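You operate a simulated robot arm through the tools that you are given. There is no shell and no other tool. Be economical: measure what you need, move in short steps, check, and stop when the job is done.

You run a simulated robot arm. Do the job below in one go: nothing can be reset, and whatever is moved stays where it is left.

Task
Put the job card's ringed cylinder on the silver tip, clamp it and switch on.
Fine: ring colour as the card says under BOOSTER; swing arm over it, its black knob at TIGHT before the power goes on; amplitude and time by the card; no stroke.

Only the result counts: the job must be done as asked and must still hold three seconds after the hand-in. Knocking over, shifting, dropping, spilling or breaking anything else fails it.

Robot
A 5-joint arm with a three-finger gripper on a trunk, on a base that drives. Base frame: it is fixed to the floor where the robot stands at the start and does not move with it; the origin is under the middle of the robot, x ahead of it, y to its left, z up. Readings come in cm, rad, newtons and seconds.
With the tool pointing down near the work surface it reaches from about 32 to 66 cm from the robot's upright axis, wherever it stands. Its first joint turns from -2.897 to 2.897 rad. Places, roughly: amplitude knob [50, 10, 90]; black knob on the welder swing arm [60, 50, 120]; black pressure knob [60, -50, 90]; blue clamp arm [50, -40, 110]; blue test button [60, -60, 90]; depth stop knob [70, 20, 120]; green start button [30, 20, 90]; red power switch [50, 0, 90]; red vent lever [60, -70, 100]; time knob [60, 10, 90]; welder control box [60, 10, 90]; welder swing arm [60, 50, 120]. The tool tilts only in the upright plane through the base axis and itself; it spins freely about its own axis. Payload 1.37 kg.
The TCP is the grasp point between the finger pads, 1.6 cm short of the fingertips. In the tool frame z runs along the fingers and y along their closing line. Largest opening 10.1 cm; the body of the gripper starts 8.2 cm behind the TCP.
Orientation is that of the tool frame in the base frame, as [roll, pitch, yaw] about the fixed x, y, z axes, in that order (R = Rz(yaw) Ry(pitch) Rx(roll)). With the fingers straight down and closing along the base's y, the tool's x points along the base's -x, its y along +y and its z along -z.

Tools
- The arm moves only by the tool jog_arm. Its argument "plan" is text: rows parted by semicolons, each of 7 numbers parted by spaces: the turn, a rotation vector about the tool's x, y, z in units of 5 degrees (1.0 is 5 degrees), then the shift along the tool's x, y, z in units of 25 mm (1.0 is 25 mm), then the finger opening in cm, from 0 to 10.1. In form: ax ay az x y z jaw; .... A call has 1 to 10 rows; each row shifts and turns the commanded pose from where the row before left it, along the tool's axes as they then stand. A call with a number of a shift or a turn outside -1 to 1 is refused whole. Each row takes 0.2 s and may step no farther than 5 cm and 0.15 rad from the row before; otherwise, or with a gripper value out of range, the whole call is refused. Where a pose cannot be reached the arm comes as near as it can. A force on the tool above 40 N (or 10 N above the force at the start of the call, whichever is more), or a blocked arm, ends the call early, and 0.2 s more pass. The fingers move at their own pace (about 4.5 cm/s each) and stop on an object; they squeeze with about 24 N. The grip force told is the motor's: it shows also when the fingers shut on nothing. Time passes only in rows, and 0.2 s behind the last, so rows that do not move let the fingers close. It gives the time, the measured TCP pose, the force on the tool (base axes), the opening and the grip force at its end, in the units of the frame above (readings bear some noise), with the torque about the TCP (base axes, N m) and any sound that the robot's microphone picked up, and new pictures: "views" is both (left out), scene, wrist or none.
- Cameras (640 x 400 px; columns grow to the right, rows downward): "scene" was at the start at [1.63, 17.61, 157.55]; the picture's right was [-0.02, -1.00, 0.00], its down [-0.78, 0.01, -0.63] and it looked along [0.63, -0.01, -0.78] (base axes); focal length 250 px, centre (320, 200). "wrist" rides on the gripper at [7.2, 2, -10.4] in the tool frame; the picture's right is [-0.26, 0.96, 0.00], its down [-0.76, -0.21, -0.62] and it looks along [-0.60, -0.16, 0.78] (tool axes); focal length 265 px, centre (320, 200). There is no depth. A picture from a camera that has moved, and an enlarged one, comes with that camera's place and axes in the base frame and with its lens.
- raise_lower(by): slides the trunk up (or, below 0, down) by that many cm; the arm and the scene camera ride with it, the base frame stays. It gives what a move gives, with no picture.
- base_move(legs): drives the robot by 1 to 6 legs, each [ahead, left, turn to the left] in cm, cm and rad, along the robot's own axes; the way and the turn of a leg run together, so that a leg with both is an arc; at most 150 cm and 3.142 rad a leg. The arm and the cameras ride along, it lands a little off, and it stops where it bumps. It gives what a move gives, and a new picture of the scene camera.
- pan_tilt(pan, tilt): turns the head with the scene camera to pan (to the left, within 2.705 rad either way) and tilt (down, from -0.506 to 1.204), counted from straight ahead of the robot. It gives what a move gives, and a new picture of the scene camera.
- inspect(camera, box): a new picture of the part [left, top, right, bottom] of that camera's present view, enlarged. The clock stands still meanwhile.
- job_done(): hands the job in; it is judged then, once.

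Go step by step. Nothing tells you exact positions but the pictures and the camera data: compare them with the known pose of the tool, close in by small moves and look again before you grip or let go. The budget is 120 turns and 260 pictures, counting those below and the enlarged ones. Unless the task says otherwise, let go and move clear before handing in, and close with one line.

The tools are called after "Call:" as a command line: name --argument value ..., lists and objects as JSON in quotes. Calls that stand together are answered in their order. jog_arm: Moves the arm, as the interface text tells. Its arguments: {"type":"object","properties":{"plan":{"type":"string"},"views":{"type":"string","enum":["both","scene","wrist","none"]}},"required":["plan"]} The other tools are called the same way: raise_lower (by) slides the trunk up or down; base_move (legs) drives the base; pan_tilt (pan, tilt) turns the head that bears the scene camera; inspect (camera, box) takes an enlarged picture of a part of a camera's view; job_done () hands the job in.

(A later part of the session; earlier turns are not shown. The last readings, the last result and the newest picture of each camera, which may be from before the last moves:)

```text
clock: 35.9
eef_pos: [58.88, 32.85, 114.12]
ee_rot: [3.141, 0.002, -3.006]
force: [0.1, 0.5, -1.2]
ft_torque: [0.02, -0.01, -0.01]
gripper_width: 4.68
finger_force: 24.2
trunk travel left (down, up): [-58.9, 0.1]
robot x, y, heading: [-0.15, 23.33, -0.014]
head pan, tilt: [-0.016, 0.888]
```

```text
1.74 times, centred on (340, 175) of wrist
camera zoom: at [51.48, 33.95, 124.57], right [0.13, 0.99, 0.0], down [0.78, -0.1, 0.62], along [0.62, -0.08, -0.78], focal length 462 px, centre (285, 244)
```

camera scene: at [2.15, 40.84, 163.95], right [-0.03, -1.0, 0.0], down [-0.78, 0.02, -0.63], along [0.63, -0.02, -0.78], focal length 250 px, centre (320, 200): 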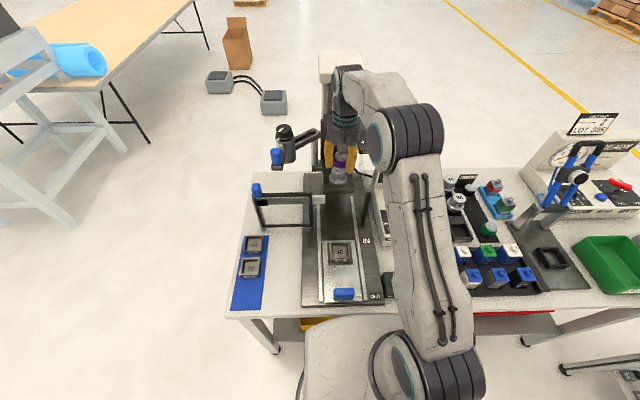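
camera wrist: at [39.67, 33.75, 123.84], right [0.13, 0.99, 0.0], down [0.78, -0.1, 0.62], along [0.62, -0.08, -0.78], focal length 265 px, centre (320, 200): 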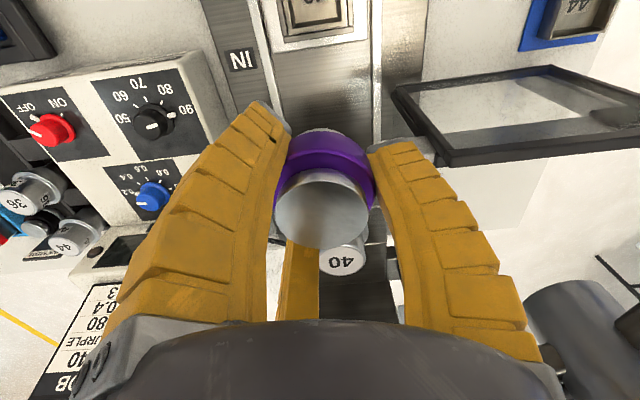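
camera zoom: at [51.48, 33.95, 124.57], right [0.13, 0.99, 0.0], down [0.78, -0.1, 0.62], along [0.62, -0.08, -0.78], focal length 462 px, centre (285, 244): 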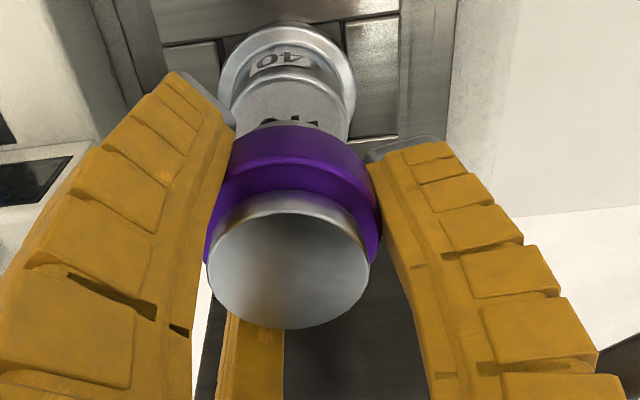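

Horn top refined to about (59.3, 33.2, 108.3). Small correction, then lower to just above it.

Call:
jog_arm --plan "0 0 0 -.13 .064 0 3.5; 0 0 0 0 0 .6 3.5; 0 0 0 0 0 .5 3.5; 0 0 0 0 0 0 3.5" --views "none"

Call:
inspect --camera "scene" --box '[310, 120, 400, 200]'

Call:
inspect --camera "wrist" --box '[200, 60, 480, 290]'

```text
clock: 36.9
eef_pos: [59.24, 33.3, 111.48]
ee_rot: [3.141, 0.003, -3.004]
force: [-0.1, -0.1, -0.9]
ft_torque: [-0.04, 0.0, -0.03]
gripper_width: 4.64
finger_force: 23.5
trunk travel left (down, up): [-58.9, 0.1]
robot x, y, heading: [0.33, 23.26, -0.008]
head pan, tilt: [-0.016, 0.888]
```

```text
5.00 times, centred on (355, 160) of scene
camera zoom: at [1.96, 40.84, 163.95], right [-0.03, -1.0, 0.0], down [-0.78, 0.02, -0.63], along [0.63, -0.02, -0.78], focal length 1248 px, centre (145, 400)
```

zoom: 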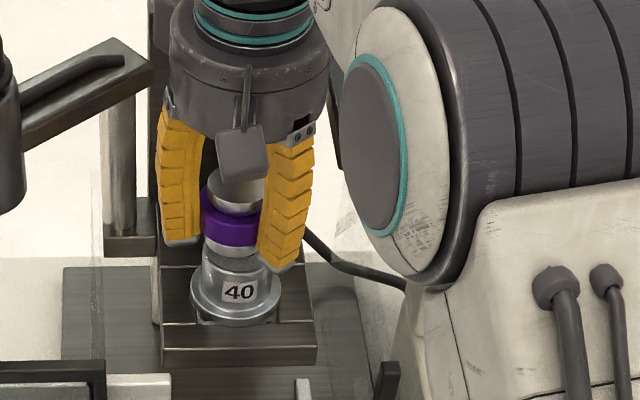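

```text
1.74 times, centred on (340, 175) of wrist
camera zoom: at [51.84, 34.25, 121.84], right [0.13, 0.99, 0.0], down [0.78, -0.1, 0.62], along [0.62, -0.08, -0.78], focal length 462 px, centre (285, 244)
```

zoom: 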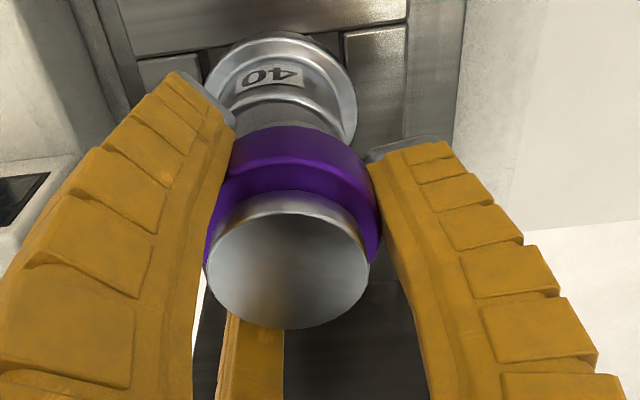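

Call:
jog_arm --plan "0 0 0 .06 .02 .2 3.5; 0 0 0 0 0 .1 3.5; 0 0 0 0 0 0 3.5" --views "none"

Call:
inspect --camera "scene" --box '[325, 140, 395, 190]'

```text
clock: 37.7
eef_pos: [59.04, 33.34, 110.68]
ee_rot: [3.142, 0.003, -3.005]
force: [-0.2, 0.7, -0.5]
ft_torque: [-0.01, 0.0, -0.01]
gripper_width: 4.68
finger_force: 24.2
trunk travel left (down, up): [-58.9, 0.1]
robot x, y, heading: [0.12, 23.14, -0.011]
head pan, tilt: [-0.016, 0.888]
```

```text
8.00 times, centred on (360, 165) of scene
camera zoom: at [1.97, 40.84, 163.95], right [-0.03, -1.0, 0.0], down [-0.78, 0.02, -0.63], along [0.63, -0.02, -0.78], focal length 1998 px, centre (0, 480)
```

zoom: 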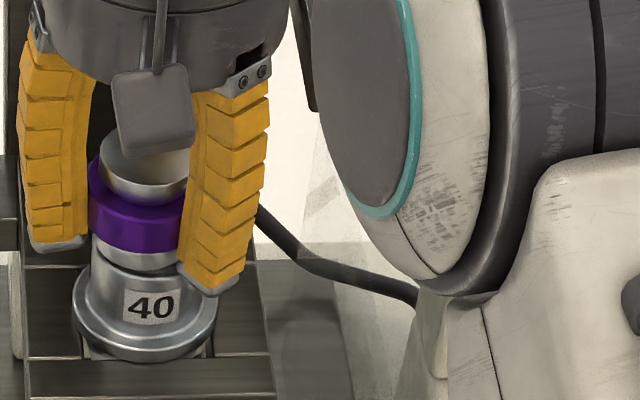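

Call:
jog_arm --plan "0 0 0 0 0 .1 3.5; 0 0 0 0 0 0.04 3.5; 0 0 0 0 0 0 3.5" --views "none"

```text
clock: 38.5
eef_pos: [59.07, 33.42, 110.31]
ee_rot: [3.141, 0.006, -3.005]
force: [-1.5, 1.4, 2.3]
ft_torque: [-0.06, -0.03, -0.01]
gripper_width: 4.7
finger_force: 23.7
trunk travel left (down, up): [-58.9, 0.1]
robot x, y, heading: [-0.19, 23.4, -0.01]
head pan, tilt: [-0.016, 0.888]
```

Call:
jog_arm --plan "0 0 0 0 0 .06 3.5; 0 0 0 0 0 0 3.5" --views "wrist"

Call:
inspect --camera "scene" --box '[325, 140, 395, 190]'

```text
clock: 39.1
eef_pos: [59.1, 33.34, 110.16]
ee_rot: [3.141, 0.003, -3.007]
force: [0.0, 2.3, 5.7]
ft_torque: [-0.07, -0.06, -0.01]
gripper_width: 4.53
finger_force: 24.6
trunk travel left (down, up): [-58.9, 0.1]
robot x, y, heading: [0.24, 23.06, -0.013]
head pan, tilt: [-0.016, 0.888]
camera wrist: at [51.55, 34.24, 120.6], right [0.13, 0.99, 0.0], down [0.77, -0.1, 0.62], along [0.62, -0.08, -0.78], focal length 265 px, centre (320, 200)
```

wrist: 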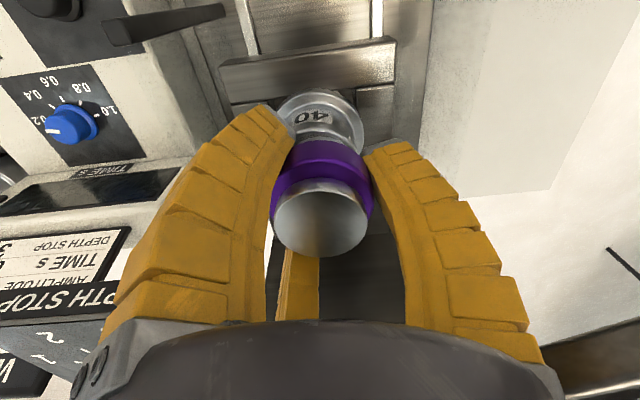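

```text
8.00 times, centred on (360, 165) of scene
camera zoom: at [1.9, 40.85, 163.95], right [-0.03, -1.0, 0.0], down [-0.78, 0.02, -0.63], along [0.63, -0.02, -0.78], focal length 1998 px, centre (0, 480)
```

zoom: 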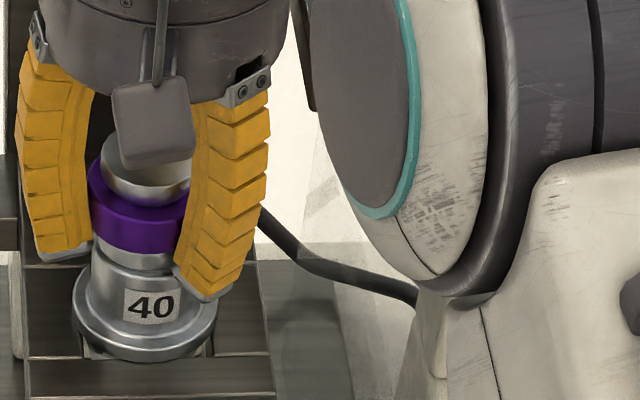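

Seated on the horn. Release, opening moderately.

Call:
jog_arm --plan "0 0 0 0 0 0 5; 0 0 0 0 0 0 5.5; 0 0 0 0 0 0 6; 0 0 0 0 0 0 6.5; 0 0 0 0 0 0 7; 0 0 0 0 0 0 7" --views "wrist"

Call:
inspect --camera "scene" --box '[325, 140, 395, 190]'

```text
clock: 40.5
eef_pos: [59.04, 33.32, 110.25]
ee_rot: [3.141, 0.004, -3.005]
force: [0.1, -0.1, -0.1]
ft_torque: [-0.01, 0.0, 0.02]
gripper_width: 7.29
finger_force: 2.4
trunk travel left (down, up): [-58.9, 0.1]
robot x, y, heading: [0.43, 23.12, -0.01]
head pan, tilt: [-0.016, 0.888]
camera wrist: at [51.6, 34.22, 120.58], right [0.13, 0.99, 0.0], down [0.78, -0.1, 0.62], along [0.62, -0.08, -0.78], focal length 265 px, centre (320, 200)
```

wrist: 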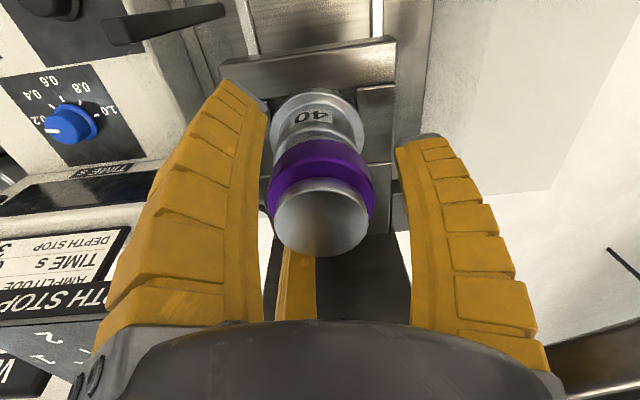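

```text
8.00 times, centred on (360, 165) of scene
camera zoom: at [1.96, 40.84, 163.95], right [-0.03, -1.0, 0.0], down [-0.78, 0.02, -0.63], along [0.63, -0.02, -0.78], focal length 1998 px, centre (0, 480)
```

zoom: 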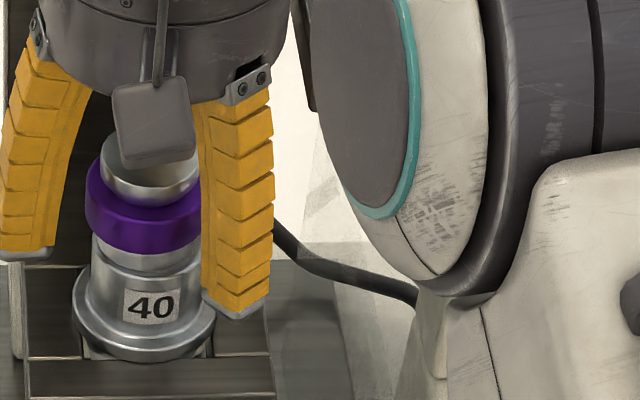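

Booster stands on the horn. Raise and back out.

Call:
jog_arm --plan "0 0 0 0 0 -.6 7; 0 0 0 0 0 -.7 7; 0 0 0 0 0 -.7 7; 0 0 0 0 0 0 7" --views "none"

Call:
base_move --legs '[[-28, 0, 0]]'

Call:
inspect --camera "scene" --box '[230, 60, 390, 180]'

Call:
inspect --camera "wrist" --box '[0, 0, 640, 400]'

```text
clock: 41.5
eef_pos: [59.06, 33.27, 115.26]
ee_rot: [3.141, 0.004, -3.005]
force: [-0.2, 0.0, -0.9]
ft_torque: [0.01, 0.01, -0.01]
gripper_width: 7.27
finger_force: 1.6
trunk travel left (down, up): [-58.9, 0.1]
robot x, y, heading: [0.03, 23.28, -0.011]
head pan, tilt: [-0.016, 0.888]
```

```text
clock: 43.5
eef_pos: [30.38, 33.59, 115.37]
ee_rot: [3.141, 0.004, -3.007]
force: [-0.3, -0.1, 0.1]
ft_torque: [-0.02, -0.05, 0.05]
gripper_width: 7.28
finger_force: 2.6
trunk travel left (down, up): [-58.9, 0.1]
robot x, y, heading: [-28.98, 23.74, -0.013]
head pan, tilt: [-0.016, 0.888]
camera scene: at [-26.77, 41.2, 163.95], right [-0.03, -1.0, 0.0], down [-0.78, 0.02, -0.63], along [0.63, -0.02, -0.78], focal length 250 px, centre (320, 200)
```

scene: 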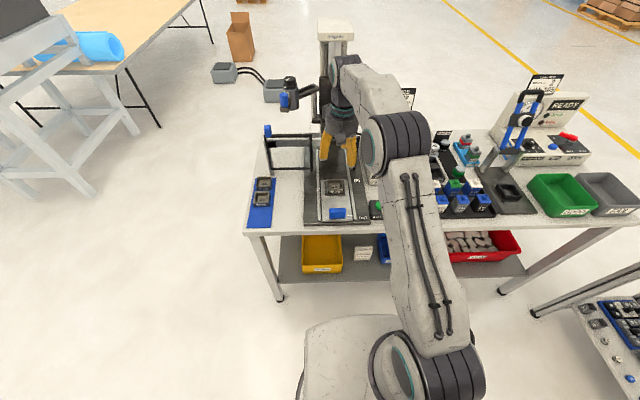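

```text
3.33 times, centred on (310, 120) of scene
camera zoom: at [-26.77, 41.2, 163.95], right [-0.03, -1.0, 0.0], down [-0.78, 0.02, -0.63], along [0.63, -0.02, -0.78], focal length 832 px, centre (353, 467)
```

zoom: 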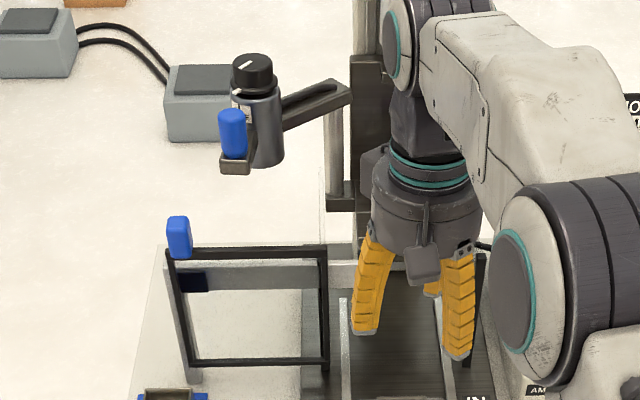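

```text
1.00 times, centred on (320, 200) of wrist (not enlarged: the box is as wide or as high as the picture)
camera zoom: at [22.81, 34.45, 125.7], right [0.13, 0.99, 0.0], down [0.77, -0.1, 0.62], along [0.62, -0.08, -0.78], focal length 265 px, centre (320, 200)
```

zoom: 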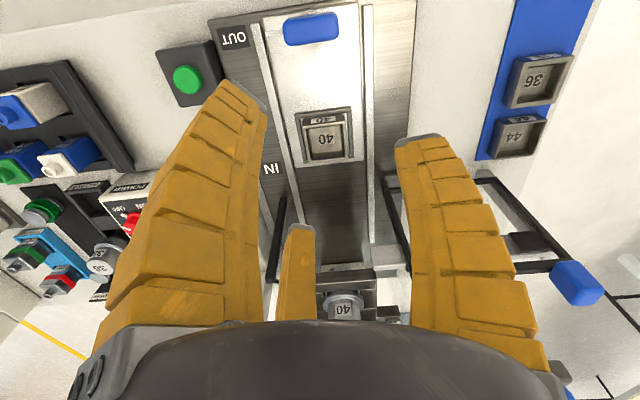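

Before swinging I want a level look at the clearance between the hanging cylinder and the booster. I'll back off, lower the trunk and look horizontally.

Call:
base_move --legs '[[-24, 0, 0.013]]'

Call:
raise_lower --by -49

Call:
pan_tilt --pan 0.0 --tilt 0.0

```text
clock: 45.2
eef_pos: [6.07, 34.38, 115.36]
ee_rot: [3.141, 0.004, -2.995]
force: [-1.4, 1.0, 0.7]
ft_torque: [-0.01, 0.0, -0.01]
gripper_width: 7.28
finger_force: 2.6
trunk travel left (down, up): [-58.9, 0.1]
robot x, y, heading: [-52.53, 23.98, -0.004]
head pan, tilt: [-0.016, 0.888]
camera scene: at [-51.01, 41.38, 163.95], right [-0.02, -1.0, 0.0], down [-0.78, 0.01, -0.63], along [0.63, -0.01, -0.78], focal length 250 px, centre (320, 200)
```

scene: 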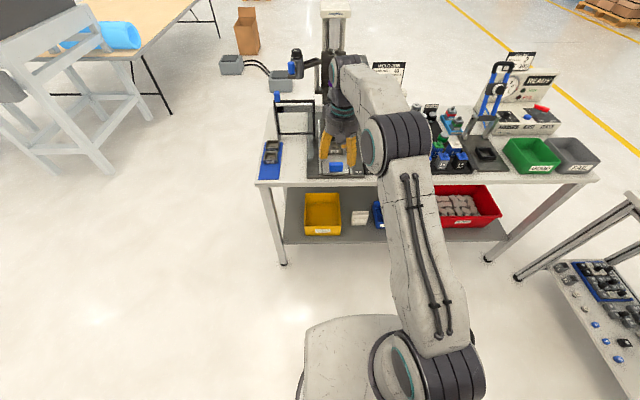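

```text
refused: -49 is not a number from -40 to 40
```

```text
clock: 46.4
eef_pos: [6.18, 34.37, 115.25]
ee_rot: [3.141, 0.003, -2.995]
force: [-0.2, 0.1, -0.4]
ft_torque: [0.0, 0.01, -0.01]
gripper_width: 7.3
finger_force: 2.5
trunk travel left (down, up): [-58.9, 0.1]
robot x, y, heading: [-52.78, 23.38, 0.003]
head pan, tilt: [0.0, 0.0]
camera scene: at [-49.5, 41.51, 171.86], right [0.0, -1.0, 0.0], down [0.0, 0.0, -1.0], along [1.0, 0.0, 0.0], focal length 250 px, centre (320, 200)
```

scene: 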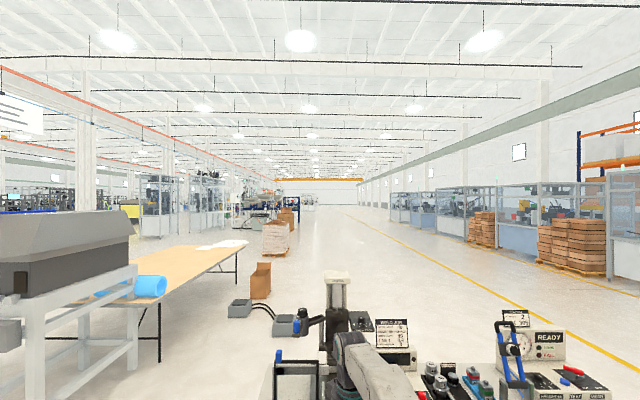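

Call:
raise_lower --by -40

Call:
raise_lower --by -15

Call:
inspect --camera "scene" --box '[260, 160, 420, 280]'

```text
clock: 50.3
eef_pos: [6.19, 34.39, 75.19]
ee_rot: [3.14, 0.004, -2.995]
force: [-0.8, -0.7, 0.6]
ft_torque: [-0.02, 0.01, 0.0]
gripper_width: 7.27
finger_force: 2.0
trunk travel left (down, up): [-18.9, 40.1]
robot x, y, heading: [-52.71, 23.68, -0.005]
head pan, tilt: [0.0, 0.0]
```

```text
clock: 52.0
eef_pos: [6.25, 34.39, 60.25]
ee_rot: [-3.141, 0.002, -2.996]
force: [0.2, 0.1, -0.2]
ft_torque: [-0.01, 0.02, 0.0]
gripper_width: 7.3
finger_force: 2.1
trunk travel left (down, up): [-3.9, 55.1]
robot x, y, heading: [-52.67, 23.59, -0.003]
head pan, tilt: [0.0, 0.0]
```

```text
3.33 times, centred on (340, 220) of scene
camera zoom: at [-49.5, 41.5, 116.87], right [0.0, -1.0, 0.0], down [0.0, 0.0, -1.0], along [1.0, 0.0, 0.0], focal length 832 px, centre (253, 133)
```

zoom: 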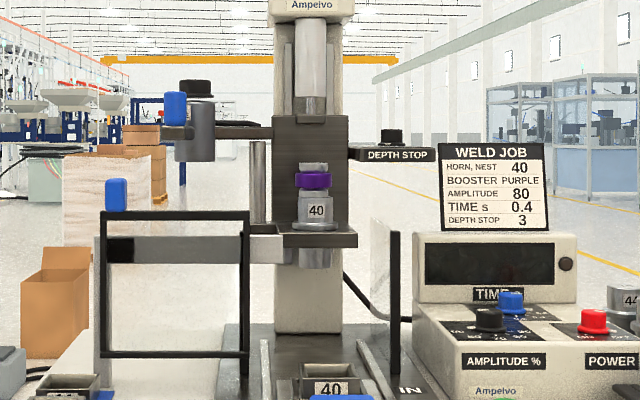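

Call:
inspect --camera "scene" --box '[295, 175, 365, 225]'

Call:
inspect --camera "scene" --box '[295, 175, 335, 205]'

Call:
inspect --camera "scene" --box '[355, 185, 415, 235]'

```text
8.00 times, centred on (330, 200) of scene
camera zoom: at [-49.5, 41.5, 116.87], right [0.0, -1.0, 0.0], down [0.0, 0.0, -1.0], along [1.0, 0.0, 0.0], focal length 1998 px, centre (240, 200)
```

zoom: 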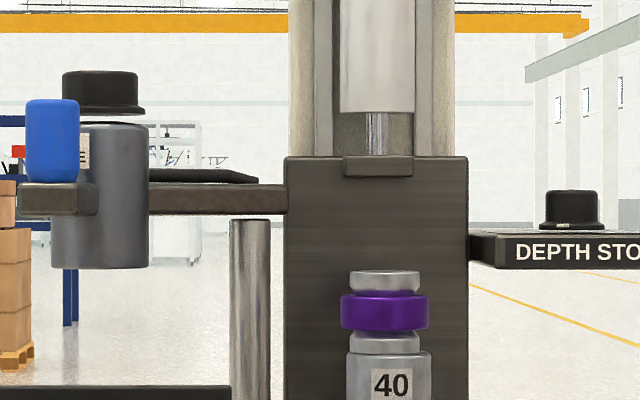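

```text
13.33 times, centred on (315, 190) of scene
camera zoom: at [-49.5, 41.5, 116.87], right [0.0, -1.0, 0.0], down [0.0, 0.0, -1.0], along [1.0, 0.0, 0.0], focal length 3329 px, centre (387, 333)
```

zoom: 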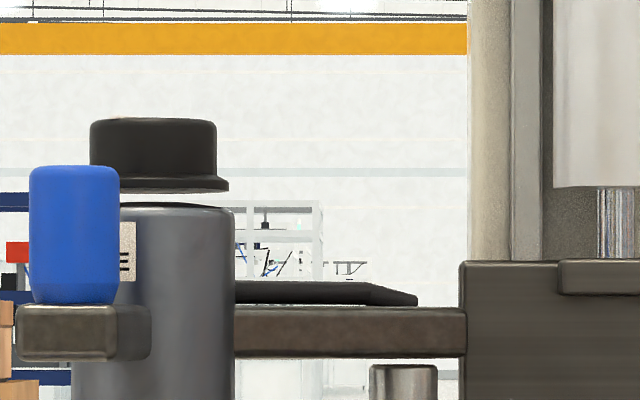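

```text
8.00 times, centred on (385, 210) of scene
camera zoom: at [-49.5, 41.5, 116.87], right [0.0, -1.0, 0.0], down [0.0, 0.0, -1.0], along [1.0, 0.0, 0.0], focal length 1998 px, centre (-200, 120)
```

zoom: 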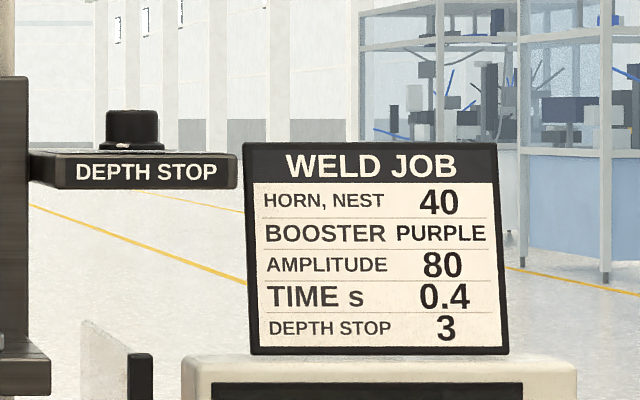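

Level view is excellent: cylinder bottom clears the booster slightly; handle spans z 117.8–122 at about (53.2, 51), pivot post about (66.7, 41), knob at (59.2, 49, ~123). I'll raise again and go to the handle.

Call:
raise_lower --by 40

Call:
raise_lower --by 15

Call:
jog_arm --plan "0 0 0 0 0 -1 6.5; 0 0 1 0 0 -1 6.5; 0 0 1 0 0 0 6.5; 0 0 1 0 0 0 6.5; 0 0 1 0 0 0 6.5; 0 0 1 0 0 0 6.5; 0 0 1 0 0 0 6.5; 0 0 1 0 0 0 6.5; 0 0 1 0 0 0 6.5; 0 0 1 0 0 0 6.5" --views "none"

Call:
pan_tilt --pan 0.0 --tilt 0.75

Call:
base_move --legs '[[0, 10, 0], [38, 0, 0]]'

```text
clock: 55.9
eef_pos: [6.22, 34.42, 100.18]
ee_rot: [3.141, 0.004, -2.995]
force: [-0.5, 0.2, 0.7]
ft_torque: [-0.03, -0.01, 0.0]
gripper_width: 7.28
finger_force: 2.3
trunk travel left (down, up): [-43.9, 15.1]
robot x, y, heading: [-52.37, 23.5, -0.002]
head pan, tilt: [0.0, 0.0]
```

```text
clock: 57.6
eef_pos: [6.31, 34.46, 115.2]
ee_rot: [-3.141, 0.004, -2.996]
force: [0.1, -1.0, 0.1]
ft_torque: [-0.01, 0.01, -0.01]
gripper_width: 7.29
finger_force: 2.1
trunk travel left (down, up): [-58.9, 0.1]
robot x, y, heading: [-52.44, 23.45, -0.003]
head pan, tilt: [0.0, 0.0]
```

```text
clock: 59.8
eef_pos: [5.92, 34.48, 120.27]
ee_rot: [3.139, 0.002, 2.501]
force: [-0.8, 0.0, 0.0]
ft_torque: [0.03, 0.0, -0.02]
gripper_width: 6.84
finger_force: 2.2
trunk travel left (down, up): [-58.9, 0.1]
robot x, y, heading: [-52.52, 23.74, -0.002]
head pan, tilt: [0.0, 0.0]
```

```text
clock: 60.9
eef_pos: [6.17, 34.5, 120.21]
ee_rot: [3.138, 0.002, 2.505]
force: [-0.3, -0.3, -0.2]
ft_torque: [-0.03, -0.02, 0.03]
gripper_width: 6.83
finger_force: 2.5
trunk travel left (down, up): [-58.9, 0.1]
robot x, y, heading: [-52.71, 23.68, -0.001]
head pan, tilt: [0.0, 0.75]
camera scene: at [-50.21, 41.51, 165.06], right [0.0, -1.0, 0.0], down [-0.68, 0.0, -0.73], along [0.73, 0.0, -0.68], focal length 250 px, centre (320, 200)
```

scene: 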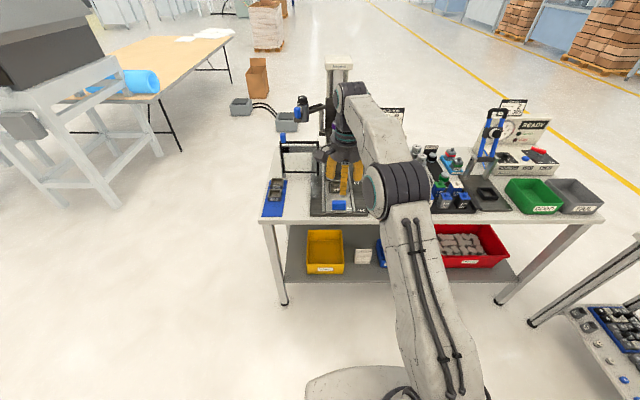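

```text
clock: 64.0
eef_pos: [44.24, 44.3, 120.28]
ee_rot: [3.14, 0.001, 2.502]
force: [0.9, 0.5, -0.7]
ft_torque: [0.02, -0.02, 0.03]
gripper_width: 6.84
finger_force: 2.7
trunk travel left (down, up): [-58.9, 0.1]
robot x, y, heading: [-14.45, 33.51, -0.002]
head pan, tilt: [0.0, 0.75]
camera scene: at [-12.1, 51.35, 165.05], right [0.0, -1.0, 0.0], down [-0.68, 0.0, -0.73], along [0.73, 0.0, -0.68], focal length 250 px, centre (320, 200)
```

scene: 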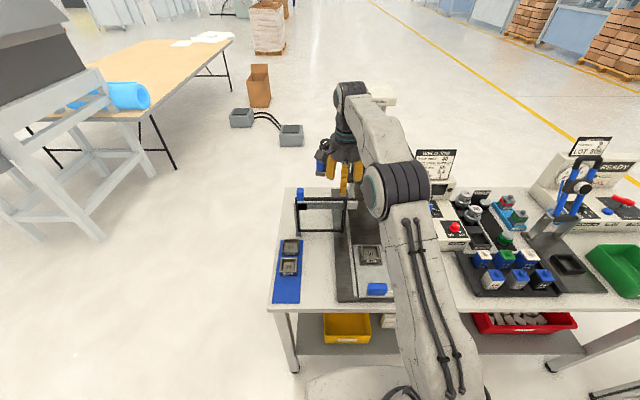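

Call:
jog_arm --plan "0 0 0 .534 .69 0 6.5; 0 0 0 .534 .69 0 6.5; 0 0 0 .534 .69 0 6.5; 0 0 0 .534 .69 0 6.5; 0 0 0 .534 .69 0 6.5; 0 0 0 0 0 0 6.5"

Call:
inspect --camera "scene" --box '[270, 100, 400, 220]'

```text
clock: 65.5
eef_pos: [42.78, 54.58, 119.7]
ee_rot: [3.136, 0.002, 2.503]
force: [-0.3, -0.8, -0.2]
ft_torque: [0.0, 0.03, -0.04]
gripper_width: 6.83
finger_force: 2.2
out of reach, approached as far as the arm can: row 4, 5
trunk travel left (down, up): [-58.9, 0.1]
robot x, y, heading: [-14.53, 33.4, -0.003]
head pan, tilt: [0.0, 0.75]
camera scene: at [-12.15, 51.34, 165.05], right [0.0, -1.0, 0.0], down [-0.68, 0.0, -0.73], along [0.73, 0.0, -0.68], focal length 250 px, centre (320, 200)
camera wrist: at [38.11, 60.4, 130.11], right [0.79, 0.62, 0.0], down [0.48, -0.62, 0.62], along [0.38, -0.49, -0.78], focal length 265 px, centre (320, 200)
```

scene: 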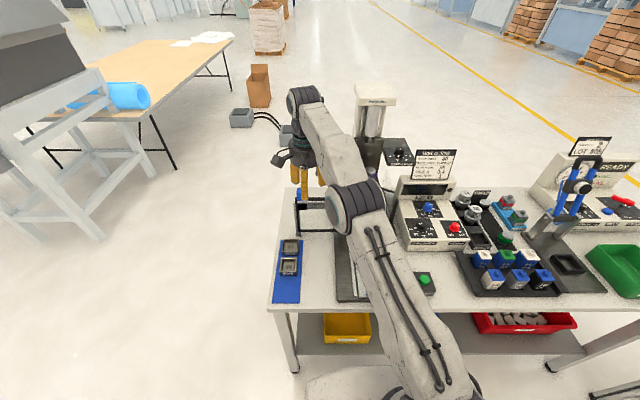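
wrist: 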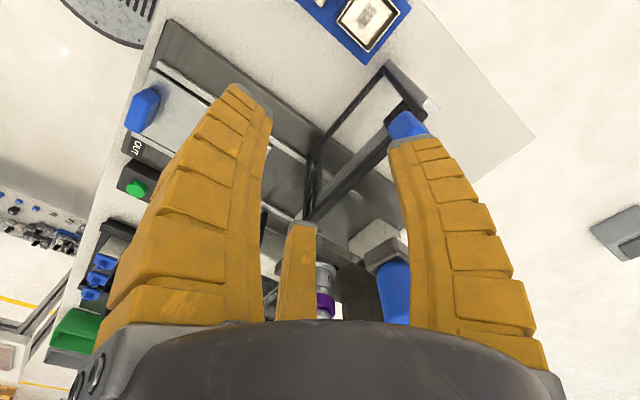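

```text
3.33 times, centred on (335, 160) of scene
camera zoom: at [-12.15, 51.34, 165.05], right [0.0, -1.0, 0.0], down [-0.68, 0.0, -0.73], along [0.73, 0.0, -0.68], focal length 832 px, centre (270, 333)
```

zoom: 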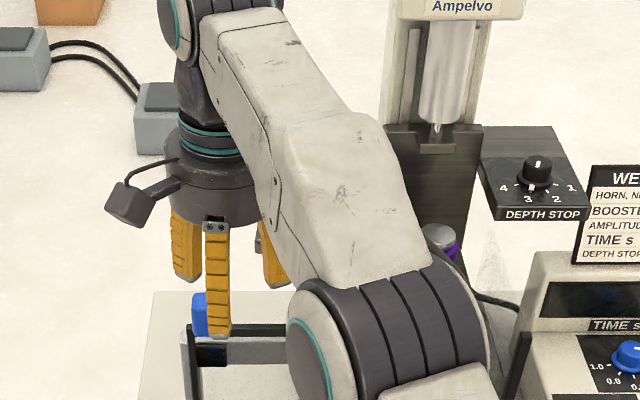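

The gripper really has three fingers (one at +y, two at the other side). I'll enter the handle through the forward-facing gap; shift base right and a bit forward.

Call:
base_move --legs '[[0, -3.4, 0], [3.5, 0, 0]]'

Call:
jog_arm --plan "0 0 0 0 0 -.2 6.5; 0 0 0 0 0 0 6.5" --views "wrist"

Call:
inspect --camera "scene" --box '[250, 80, 390, 200]'

```text
clock: 66.8
eef_pos: [46.5, 51.16, 119.6]
ee_rot: [3.14, 0.0, 2.501]
force: [0.8, 0.0, -0.7]
ft_torque: [0.01, 0.05, 0.0]
gripper_width: 6.8
finger_force: 1.7
trunk travel left (down, up): [-58.9, 0.1]
robot x, y, heading: [-10.92, 30.03, -0.002]
head pan, tilt: [0.0, 0.75]
camera scene: at [-8.45, 47.92, 165.05], right [0.0, -1.0, 0.0], down [-0.68, 0.0, -0.73], along [0.73, 0.0, -0.68], focal length 250 px, centre (320, 200)
```

scene: 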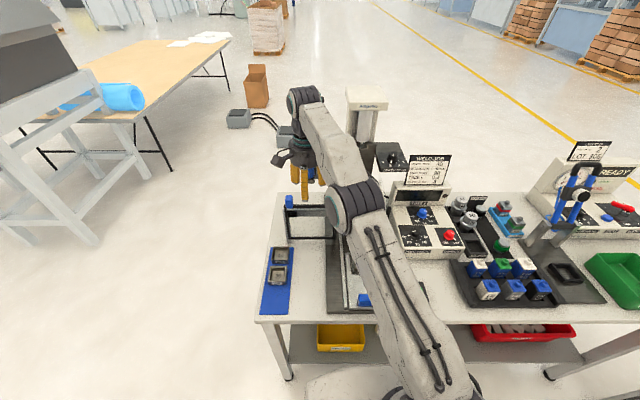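

```text
clock: 67.4
eef_pos: [46.31, 51.2, 119.96]
ee_rot: [3.139, 0.001, 2.504]
force: [0.0, 0.0, 0.0]
ft_torque: [-0.03, -0.03, 0.01]
gripper_width: 6.81
finger_force: 2.2
trunk travel left (down, up): [-58.9, 0.1]
robot x, y, heading: [-10.91, 30.06, -0.002]
head pan, tilt: [0.0, 0.75]
camera wrist: at [41.54, 56.95, 130.52], right [0.79, 0.62, 0.0], down [0.48, -0.62, 0.62], along [0.39, -0.49, -0.78], focal length 265 px, centre (320, 200)
```

wrist: 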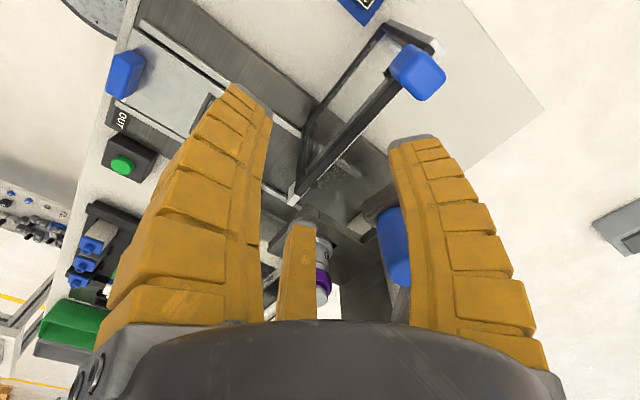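

```text
3.33 times, centred on (320, 140) of scene
camera zoom: at [-8.72, 47.94, 165.06], right [0.0, -1.0, 0.0], down [-0.68, 0.0, -0.73], along [0.73, 0.0, -0.68], focal length 832 px, centre (320, 400)
```

zoom: 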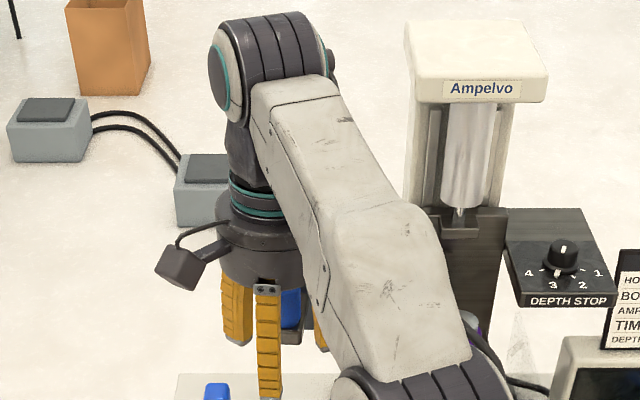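

Call:
jog_arm --plan "0 0 0 .84 -.55 -.05 6.5; 0 0 0 .84 -.55 -.05 6.5; 0 0 0 0 0 0 6.5" --views "none"

Call:
base_move --legs '[[8, 0, 0]]'

Call:
inspect --camera "wrist" --box '[0, 0, 640, 400]'

```text
clock: 68.2
eef_pos: [43.8, 52.71, 122.44]
ee_rot: [3.138, -0.001, 2.504]
force: [0.2, 0.1, -0.5]
ft_torque: [0.0, 0.0, -0.05]
gripper_width: 6.82
finger_force: 2.0
out of reach, approached as far as the arm can: row 1, 2
trunk travel left (down, up): [-58.9, 0.1]
robot x, y, heading: [-11.03, 30.38, -0.001]
head pan, tilt: [0.0, 0.75]
```

```text
clock: 69.2
eef_pos: [51.94, 52.89, 122.41]
ee_rot: [3.141, 0.0, 2.502]
force: [0.4, 0.0, -0.2]
ft_torque: [0.02, 0.06, -0.02]
gripper_width: 6.81
finger_force: 1.9
trunk travel left (down, up): [-58.9, 0.1]
robot x, y, heading: [-3.2, 30.22, -0.0]
head pan, tilt: [0.0, 0.75]
camera scene: at [-0.64, 47.95, 165.05], right [0.0, -1.0, 0.0], down [-0.68, 0.0, -0.73], along [0.73, 0.0, -0.68], focal length 250 px, centre (320, 200)
```

scene: 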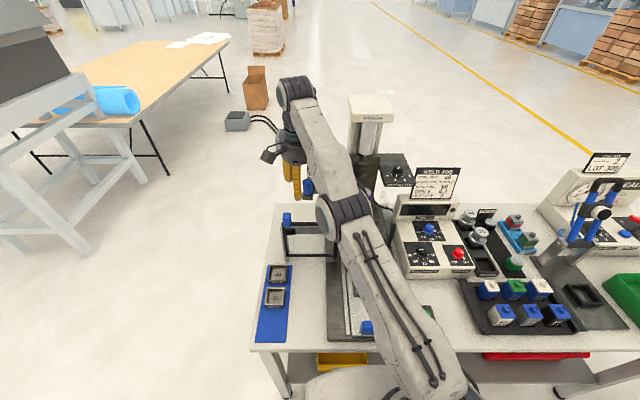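

```text
1.00 times, centred on (320, 200) of wrist (not enlarged: the box is as wide or as high as the picture)
camera zoom: at [47.3, 58.65, 132.75], right [0.79, 0.62, 0.0], down [0.48, -0.62, 0.62], along [0.38, -0.49, -0.78], focal length 265 px, centre (320, 200)
```

zoom: 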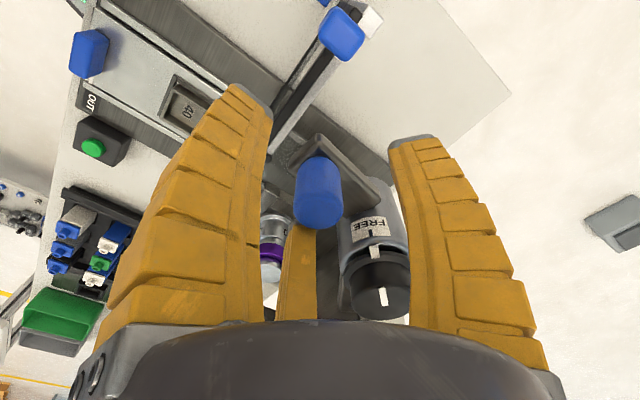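

The handle (53, 51.3) is already between the fingers. I'll centre on it, with the robot a bit closer, then lower.

Call:
jog_arm --plan "0 0 0 .045 -.41 0 6.5; 0 0 0 .045 -.41 0 6.5; 0 0 0 0 0 0 6.5" --views "none"

Call:
base_move --legs '[[2.5, 0, 0]]'

Call:
inspect --camera "wrist" --box '[0, 0, 640, 400]'

```text
clock: 70.0
eef_pos: [52.26, 52.12, 122.48]
ee_rot: [3.14, 0.0, 2.502]
force: [0.3, 0.2, -0.3]
ft_torque: [-0.02, -0.01, 0.03]
gripper_width: 6.82
finger_force: 1.9
out of reach, approached as far as the arm can: row 1, 2
trunk travel left (down, up): [-58.9, 0.1]
robot x, y, heading: [-3.5, 30.27, -0.001]
head pan, tilt: [0.0, 0.75]
```

```text
clock: 70.8
eef_pos: [54.83, 52.06, 122.34]
ee_rot: [3.141, 0.0, 2.505]
force: [0.5, -0.1, -0.9]
ft_torque: [-0.01, 0.05, -0.02]
gripper_width: 6.81
finger_force: 2.3
trunk travel left (down, up): [-58.9, 0.1]
robot x, y, heading: [-0.25, 30.12, -0.005]
head pan, tilt: [0.0, 0.75]
camera scene: at [1.84, 47.95, 165.05], right [0.0, -1.0, 0.0], down [-0.68, 0.0, -0.73], along [0.73, 0.0, -0.68], focal length 250 px, centre (320, 200)
```

scene: 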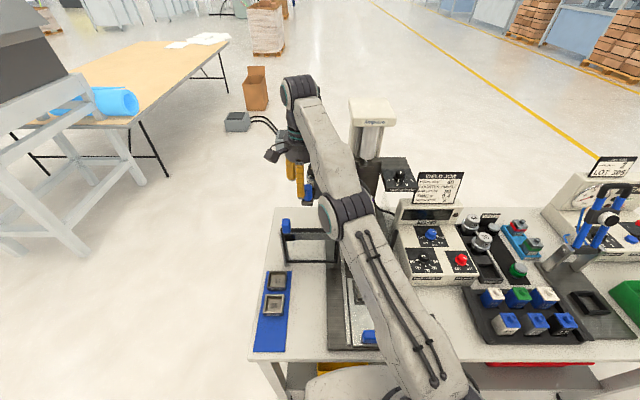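

```text
1.00 times, centred on (320, 200) of wrist (not enlarged: the box is as wide or as high as the picture)
camera zoom: at [50.12, 57.9, 132.83], right [0.79, 0.62, 0.0], down [0.48, -0.62, 0.62], along [0.38, -0.49, -0.78], focal length 265 px, centre (320, 200)
```

zoom: 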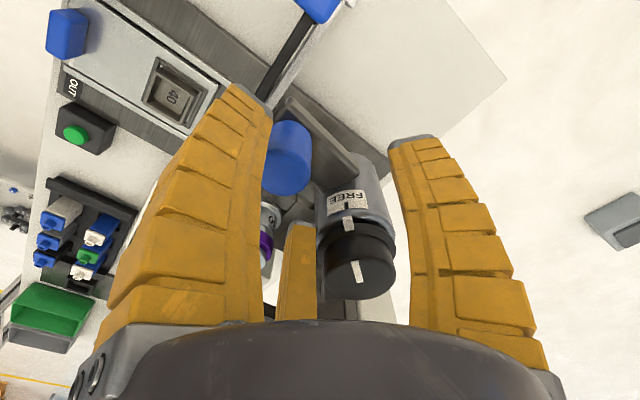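

Call:
jog_arm --plan "0 0 0 0 0 .4 6.5; 0 0 0 0 0 .4 6.5; 0 0 0 0 0 0 6.5" --views "none"

```text
clock: 71.6
eef_pos: [54.72, 52.02, 122.01]
ee_rot: [-3.138, -0.003, 2.504]
force: [0.0, 0.1, 0.0]
ft_torque: [0.01, 0.03, 0.03]
gripper_width: 6.82
finger_force: 2.2
out of reach, approached as far as the arm can: row 1, 2
trunk travel left (down, up): [-58.9, 0.1]
robot x, y, heading: [-0.43, 30.23, -0.002]
head pan, tilt: [0.0, 0.75]
```

The arm seems stuck nearly straight. I'll back the base off and pull the tool inward and down to refold it.

Call:
base_move --legs '[[-14, 0, 0]]'

Call:
jog_arm --plan "0 0 0 .3 -.3 1 6.5; 0 0 0 .3 -.3 1 6.5; 0 0 0 .3 -.3 1 6.5; 0 0 0 0 0 1 6.5; 0 0 0 0 0 0 6.5" --views "none"

```text
clock: 72.9
eef_pos: [40.4, 52.35, 122.04]
ee_rot: [-3.135, -0.001, 2.511]
force: [-1.1, -0.4, 0.3]
ft_torque: [0.0, -0.04, 0.0]
gripper_width: 6.85
finger_force: 2.2
trunk travel left (down, up): [-58.9, 0.1]
robot x, y, heading: [-14.87, 30.15, 0.007]
head pan, tilt: [0.0, 0.75]
camera scene: at [-12.53, 47.9, 165.06], right [0.01, -1.0, 0.0], down [-0.68, 0.0, -0.73], along [0.73, 0.01, -0.68], focal length 250 px, centre (320, 200)
```

scene: 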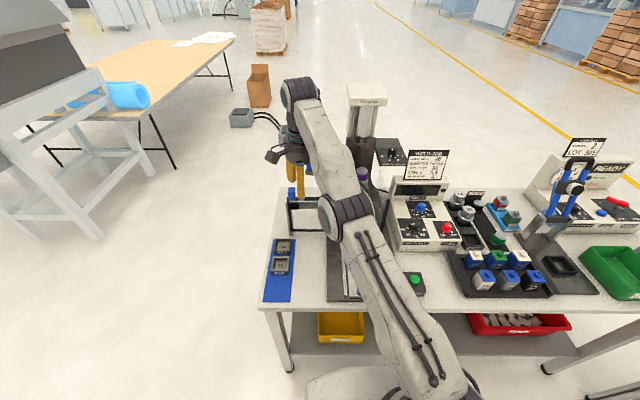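

```text
clock: 74.1
eef_pos: [40.5, 52.37, 121.45]
ee_rot: [-3.126, -0.008, 2.511]
force: [-0.6, -0.5, 0.6]
ft_torque: [-0.02, 0.0, 0.0]
gripper_width: 6.81
finger_force: 2.4
out of reach, approached as far as the arm can: row 1, 2, 3, 4
trunk travel left (down, up): [-58.9, 0.1]
robot x, y, heading: [-14.3, 29.87, 0.009]
head pan, tilt: [0.0, 0.75]
```

Call:
jog_arm --plan "0 -1 0 0 0 0 6.5; 0 -1 0 0 0 0 6.5; 0 -1 0 0 0 0 6.5; 0 -1 0 0 0 0 6.5; 0 -1 0 0 0 0 6.5; 0 0 0 0 0 0 6.5" --views "none"

```text
clock: 75.5
eef_pos: [40.52, 52.43, 121.29]
ee_rot: [-3.126, -0.008, 2.512]
force: [-0.2, 0.1, 0.1]
ft_torque: [-0.02, 0.01, -0.01]
gripper_width: 6.83
finger_force: 2.3
out of reach, approached as far as the arm can: row 1, 2, 3, 4, 5
trunk travel left (down, up): [-58.9, 0.1]
robot x, y, heading: [-14.34, 30.32, 0.003]
head pan, tilt: [0.0, 0.75]
```

Call:
jog_arm --plan "0 1 0 0 0 0 6.5; 0 1 0 0 0 0 6.5; 0 1 0 0 0 0 6.5; 0 1 0 0 0 0 6.5; 0 1 0 0 0 0 6.5; 0 0 0 0 0 1 6.5; 0 0 0 0 0 1 6.5; 0 0 0 0 0 1 6.5; 0 0 0 0 0 0 6.5; 0 0 0 0 0 0 6.5" --views "scene"

```text
clock: 77.7
eef_pos: [40.61, 52.36, 119.41]
ee_rot: [-3.094, -0.026, 2.511]
force: [0.6, -0.1, 0.6]
ft_torque: [0.01, -0.01, 0.03]
gripper_width: 6.82
finger_force: 2.3
out of reach, approached as far as the arm can: row 1, 2, 3, 4, 5, 6, 7, 8
trunk travel left (down, up): [-58.9, 0.1]
robot x, y, heading: [-14.25, 30.23, 0.008]
head pan, tilt: [0.0, 0.75]
camera scene: at [-12.37, 47.9, 165.06], right [0.01, -1.0, 0.0], down [-0.68, 0.0, -0.73], along [0.73, 0.01, -0.68], focal length 250 px, centre (320, 200)
```

scene: 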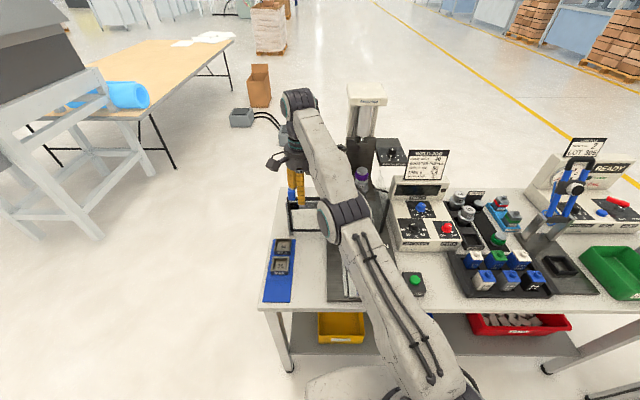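

The arm is starting to fold. I'll back off clear of the bench before continuing.

Call:
base_move --legs '[[-20, 0, 0]]'

Call:
jog_arm --plan "0 0 0 0 0 1 6.5; 0 0 0 0 0 1 6.5; 0 0 0 0 0 1 6.5; 0 0 0 0 0 1 6.5; 0 0 0 0 0 0 6.5; 0 0 0 0 0 0 6.5" --views "none"

```text
clock: 79.3
eef_pos: [20.67, 52.13, 119.56]
ee_rot: [-3.097, -0.027, 2.508]
force: [-0.6, -0.5, 0.9]
ft_torque: [0.0, -0.07, -0.03]
gripper_width: 6.8
finger_force: 2.4
trunk travel left (down, up): [-58.9, 0.1]
robot x, y, heading: [-34.35, 30.01, 0.002]
head pan, tilt: [0.0, 0.75]
camera scene: at [-32.45, 47.8, 165.06], right [0.0, -1.0, 0.0], down [-0.68, 0.0, -0.73], along [0.73, 0.0, -0.68], focal length 250 px, centre (320, 200)
```

scene: 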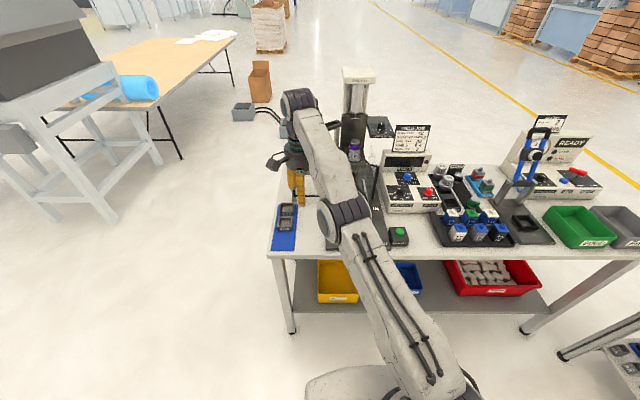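

```text
clock: 80.7
eef_pos: [20.78, 52.16, 118.71]
ee_rot: [-3.081, -0.032, 2.506]
force: [0.1, 0.3, -0.7]
ft_torque: [-0.01, -0.01, 0.01]
gripper_width: 6.85
finger_force: 2.2
out of reach, approached as far as the arm can: row 1, 2, 3, 4
trunk travel left (down, up): [-58.9, 0.1]
robot x, y, heading: [-34.22, 30.14, 0.003]
head pan, tilt: [0.0, 0.75]
```

Call:
jog_arm --plan "0 0 0 0 0 1 6.5; 0 0 0 0 0 1 6.5; 0 0 0 0 0 1 6.5; 0 0 0 0 0 1 6.5; 0 0 0 0 0 1 6.5; 0 0 0 0 0 .5 6.5; 0 0 0 0 0 .1 6.5; 0 0 0 0 0 .1 6.5; 0 0 0 0 0 .1 6.5; 0 0 0 0 0 .1 6.5" --views "none"

```text
clock: 82.9
eef_pos: [20.84, 52.21, 118.73]
ee_rot: [-3.082, -0.034, 2.507]
force: [0.1, 0.7, -0.7]
ft_torque: [0.04, 0.01, 0.01]
gripper_width: 6.83
finger_force: 2.2
out of reach, approached as far as the arm can: row 1, 2, 3, 4, 5, 6, 8, 10
trunk travel left (down, up): [-58.9, 0.1]
robot x, y, heading: [-34.7, 29.96, 0.008]
head pan, tilt: [0.0, 0.75]
```

Call:
jog_arm --plan "0 0 0 .5 -.8 -1 6.5; 0 0 0 .5 -.8 -1 6.5; 0 0 0 .5 -.8 -1 6.5; 0 0 0 .5 -.8 -1 6.5; 0 0 0 0 0 -1 6.5; 0 0 0 0 0 -1 6.5; 0 0 0 0 0 -1 6.5; 0 0 0 0 0 -1 6.5; 0 0 0 0 0 -1 6.5; 0 0 0 0 0 -1 6.5" --views "none"

```text
clock: 85.1
eef_pos: [10.29, 47.65, 135.58]
ee_rot: [-3.097, -0.024, 2.505]
force: [-0.1, -0.1, 0.2]
ft_torque: [0.03, 0.02, -0.02]
gripper_width: 6.82
finger_force: 2.4
out of reach, approached as far as the arm can: row 1, 2, 6, 7, 8, 9, 10
trunk travel left (down, up): [-58.9, 0.1]
robot x, y, heading: [-34.39, 30.21, 0.006]
head pan, tilt: [0.0, 0.75]
```

Call:
jog_arm --plan "0 0 0 .3 -.5 1 6.5; 0 0 0 .3 -.5 1 6.5; 0 0 0 .3 -.5 1 6.5; 0 0 0 0 0 1 6.5; 0 0 0 0 0 1 6.5" --views "scene"

```text
clock: 86.3
eef_pos: [5.61, 45.67, 123.24]
ee_rot: [-3.096, -0.027, 2.507]
force: [-0.6, 0.7, -0.2]
ft_torque: [0.01, 0.01, 0.03]
gripper_width: 6.82
finger_force: 2.1
trunk travel left (down, up): [-58.9, 0.1]
robot x, y, heading: [-34.38, 29.73, 0.003]
head pan, tilt: [0.0, 0.75]
camera scene: at [-32.32, 47.81, 165.06], right [0.0, -1.0, 0.0], down [-0.68, 0.0, -0.73], along [0.73, 0.0, -0.68], focal length 250 px, centre (320, 200)
```

scene: 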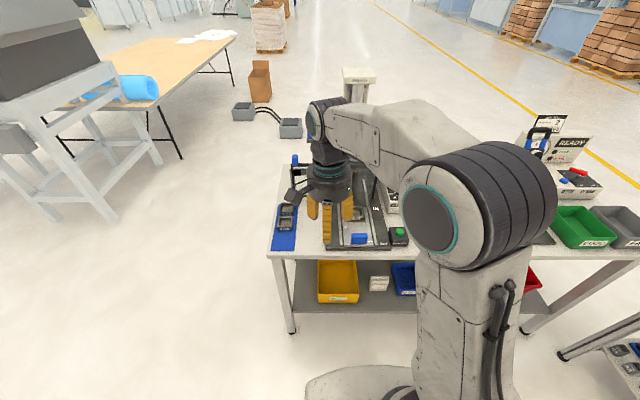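

The arm is free again; unreachable rows reset the command, so I'll keep a shorter reach. Straighten the tool, set the relative pose, and drive to the handle.

Call:
jog_arm --plan "-.52 -.31 0 0 0 0 6.5; 0 0 0 -.85 .7 .3 6.5; 0 0 0 -.85 .7 .3 6.5; 0 0 0 -.85 .7 .3 6.5; 0 0 0 -.85 .7 .3 6.5; 0 0 0 0 0 0 6.5" --views "none"

Call:
base_move --legs '[[0, 5, -0.003], [28, 0, 0]]'

Call:
inspect --camera "wrist" --box '[0, 0, 640, 400]'

```text
clock: 87.7
eef_pos: [16.71, 46.57, 120.14]
ee_rot: [3.141, 0.0, 2.507]
force: [0.4, -0.2, -0.3]
ft_torque: [-0.03, -0.02, 0.03]
gripper_width: 6.8
finger_force: 2.4
trunk travel left (down, up): [-58.9, 0.1]
robot x, y, heading: [-34.94, 30.24, 0.005]
head pan, tilt: [0.0, 0.75]
```

```text
clock: 90.2
eef_pos: [45.05, 51.84, 120.2]
ee_rot: [-3.14, -0.003, 2.511]
force: [0.6, -0.7, -0.4]
ft_torque: [-0.05, 0.01, -0.05]
gripper_width: 6.82
finger_force: 2.0
trunk travel left (down, up): [-58.9, 0.1]
robot x, y, heading: [-6.47, 35.41, 0.007]
head pan, tilt: [0.0, 0.75]
camera scene: at [-3.87, 52.96, 165.05], right [0.01, -1.0, 0.0], down [-0.68, 0.0, -0.73], along [0.73, 0.0, -0.68], focal length 250 px, centre (320, 200)
```

scene: 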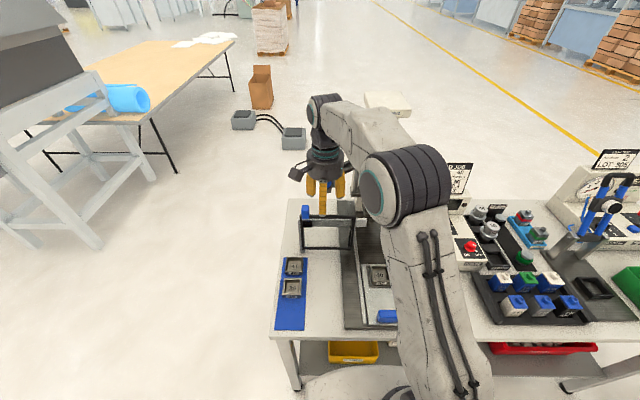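

```text
1.00 times, centred on (320, 200) of wrist (not enlarged: the box is as wide or as high as the picture)
camera zoom: at [40.45, 57.65, 130.6], right [0.78, 0.62, 0.0], down [0.49, -0.61, 0.62], along [0.39, -0.49, -0.78], focal length 265 px, centre (320, 200)
```

zoom: 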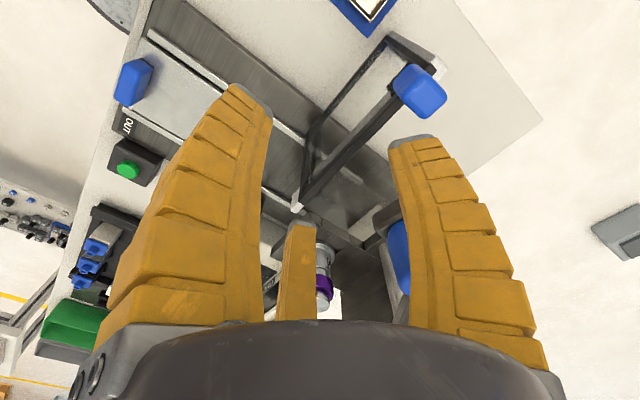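

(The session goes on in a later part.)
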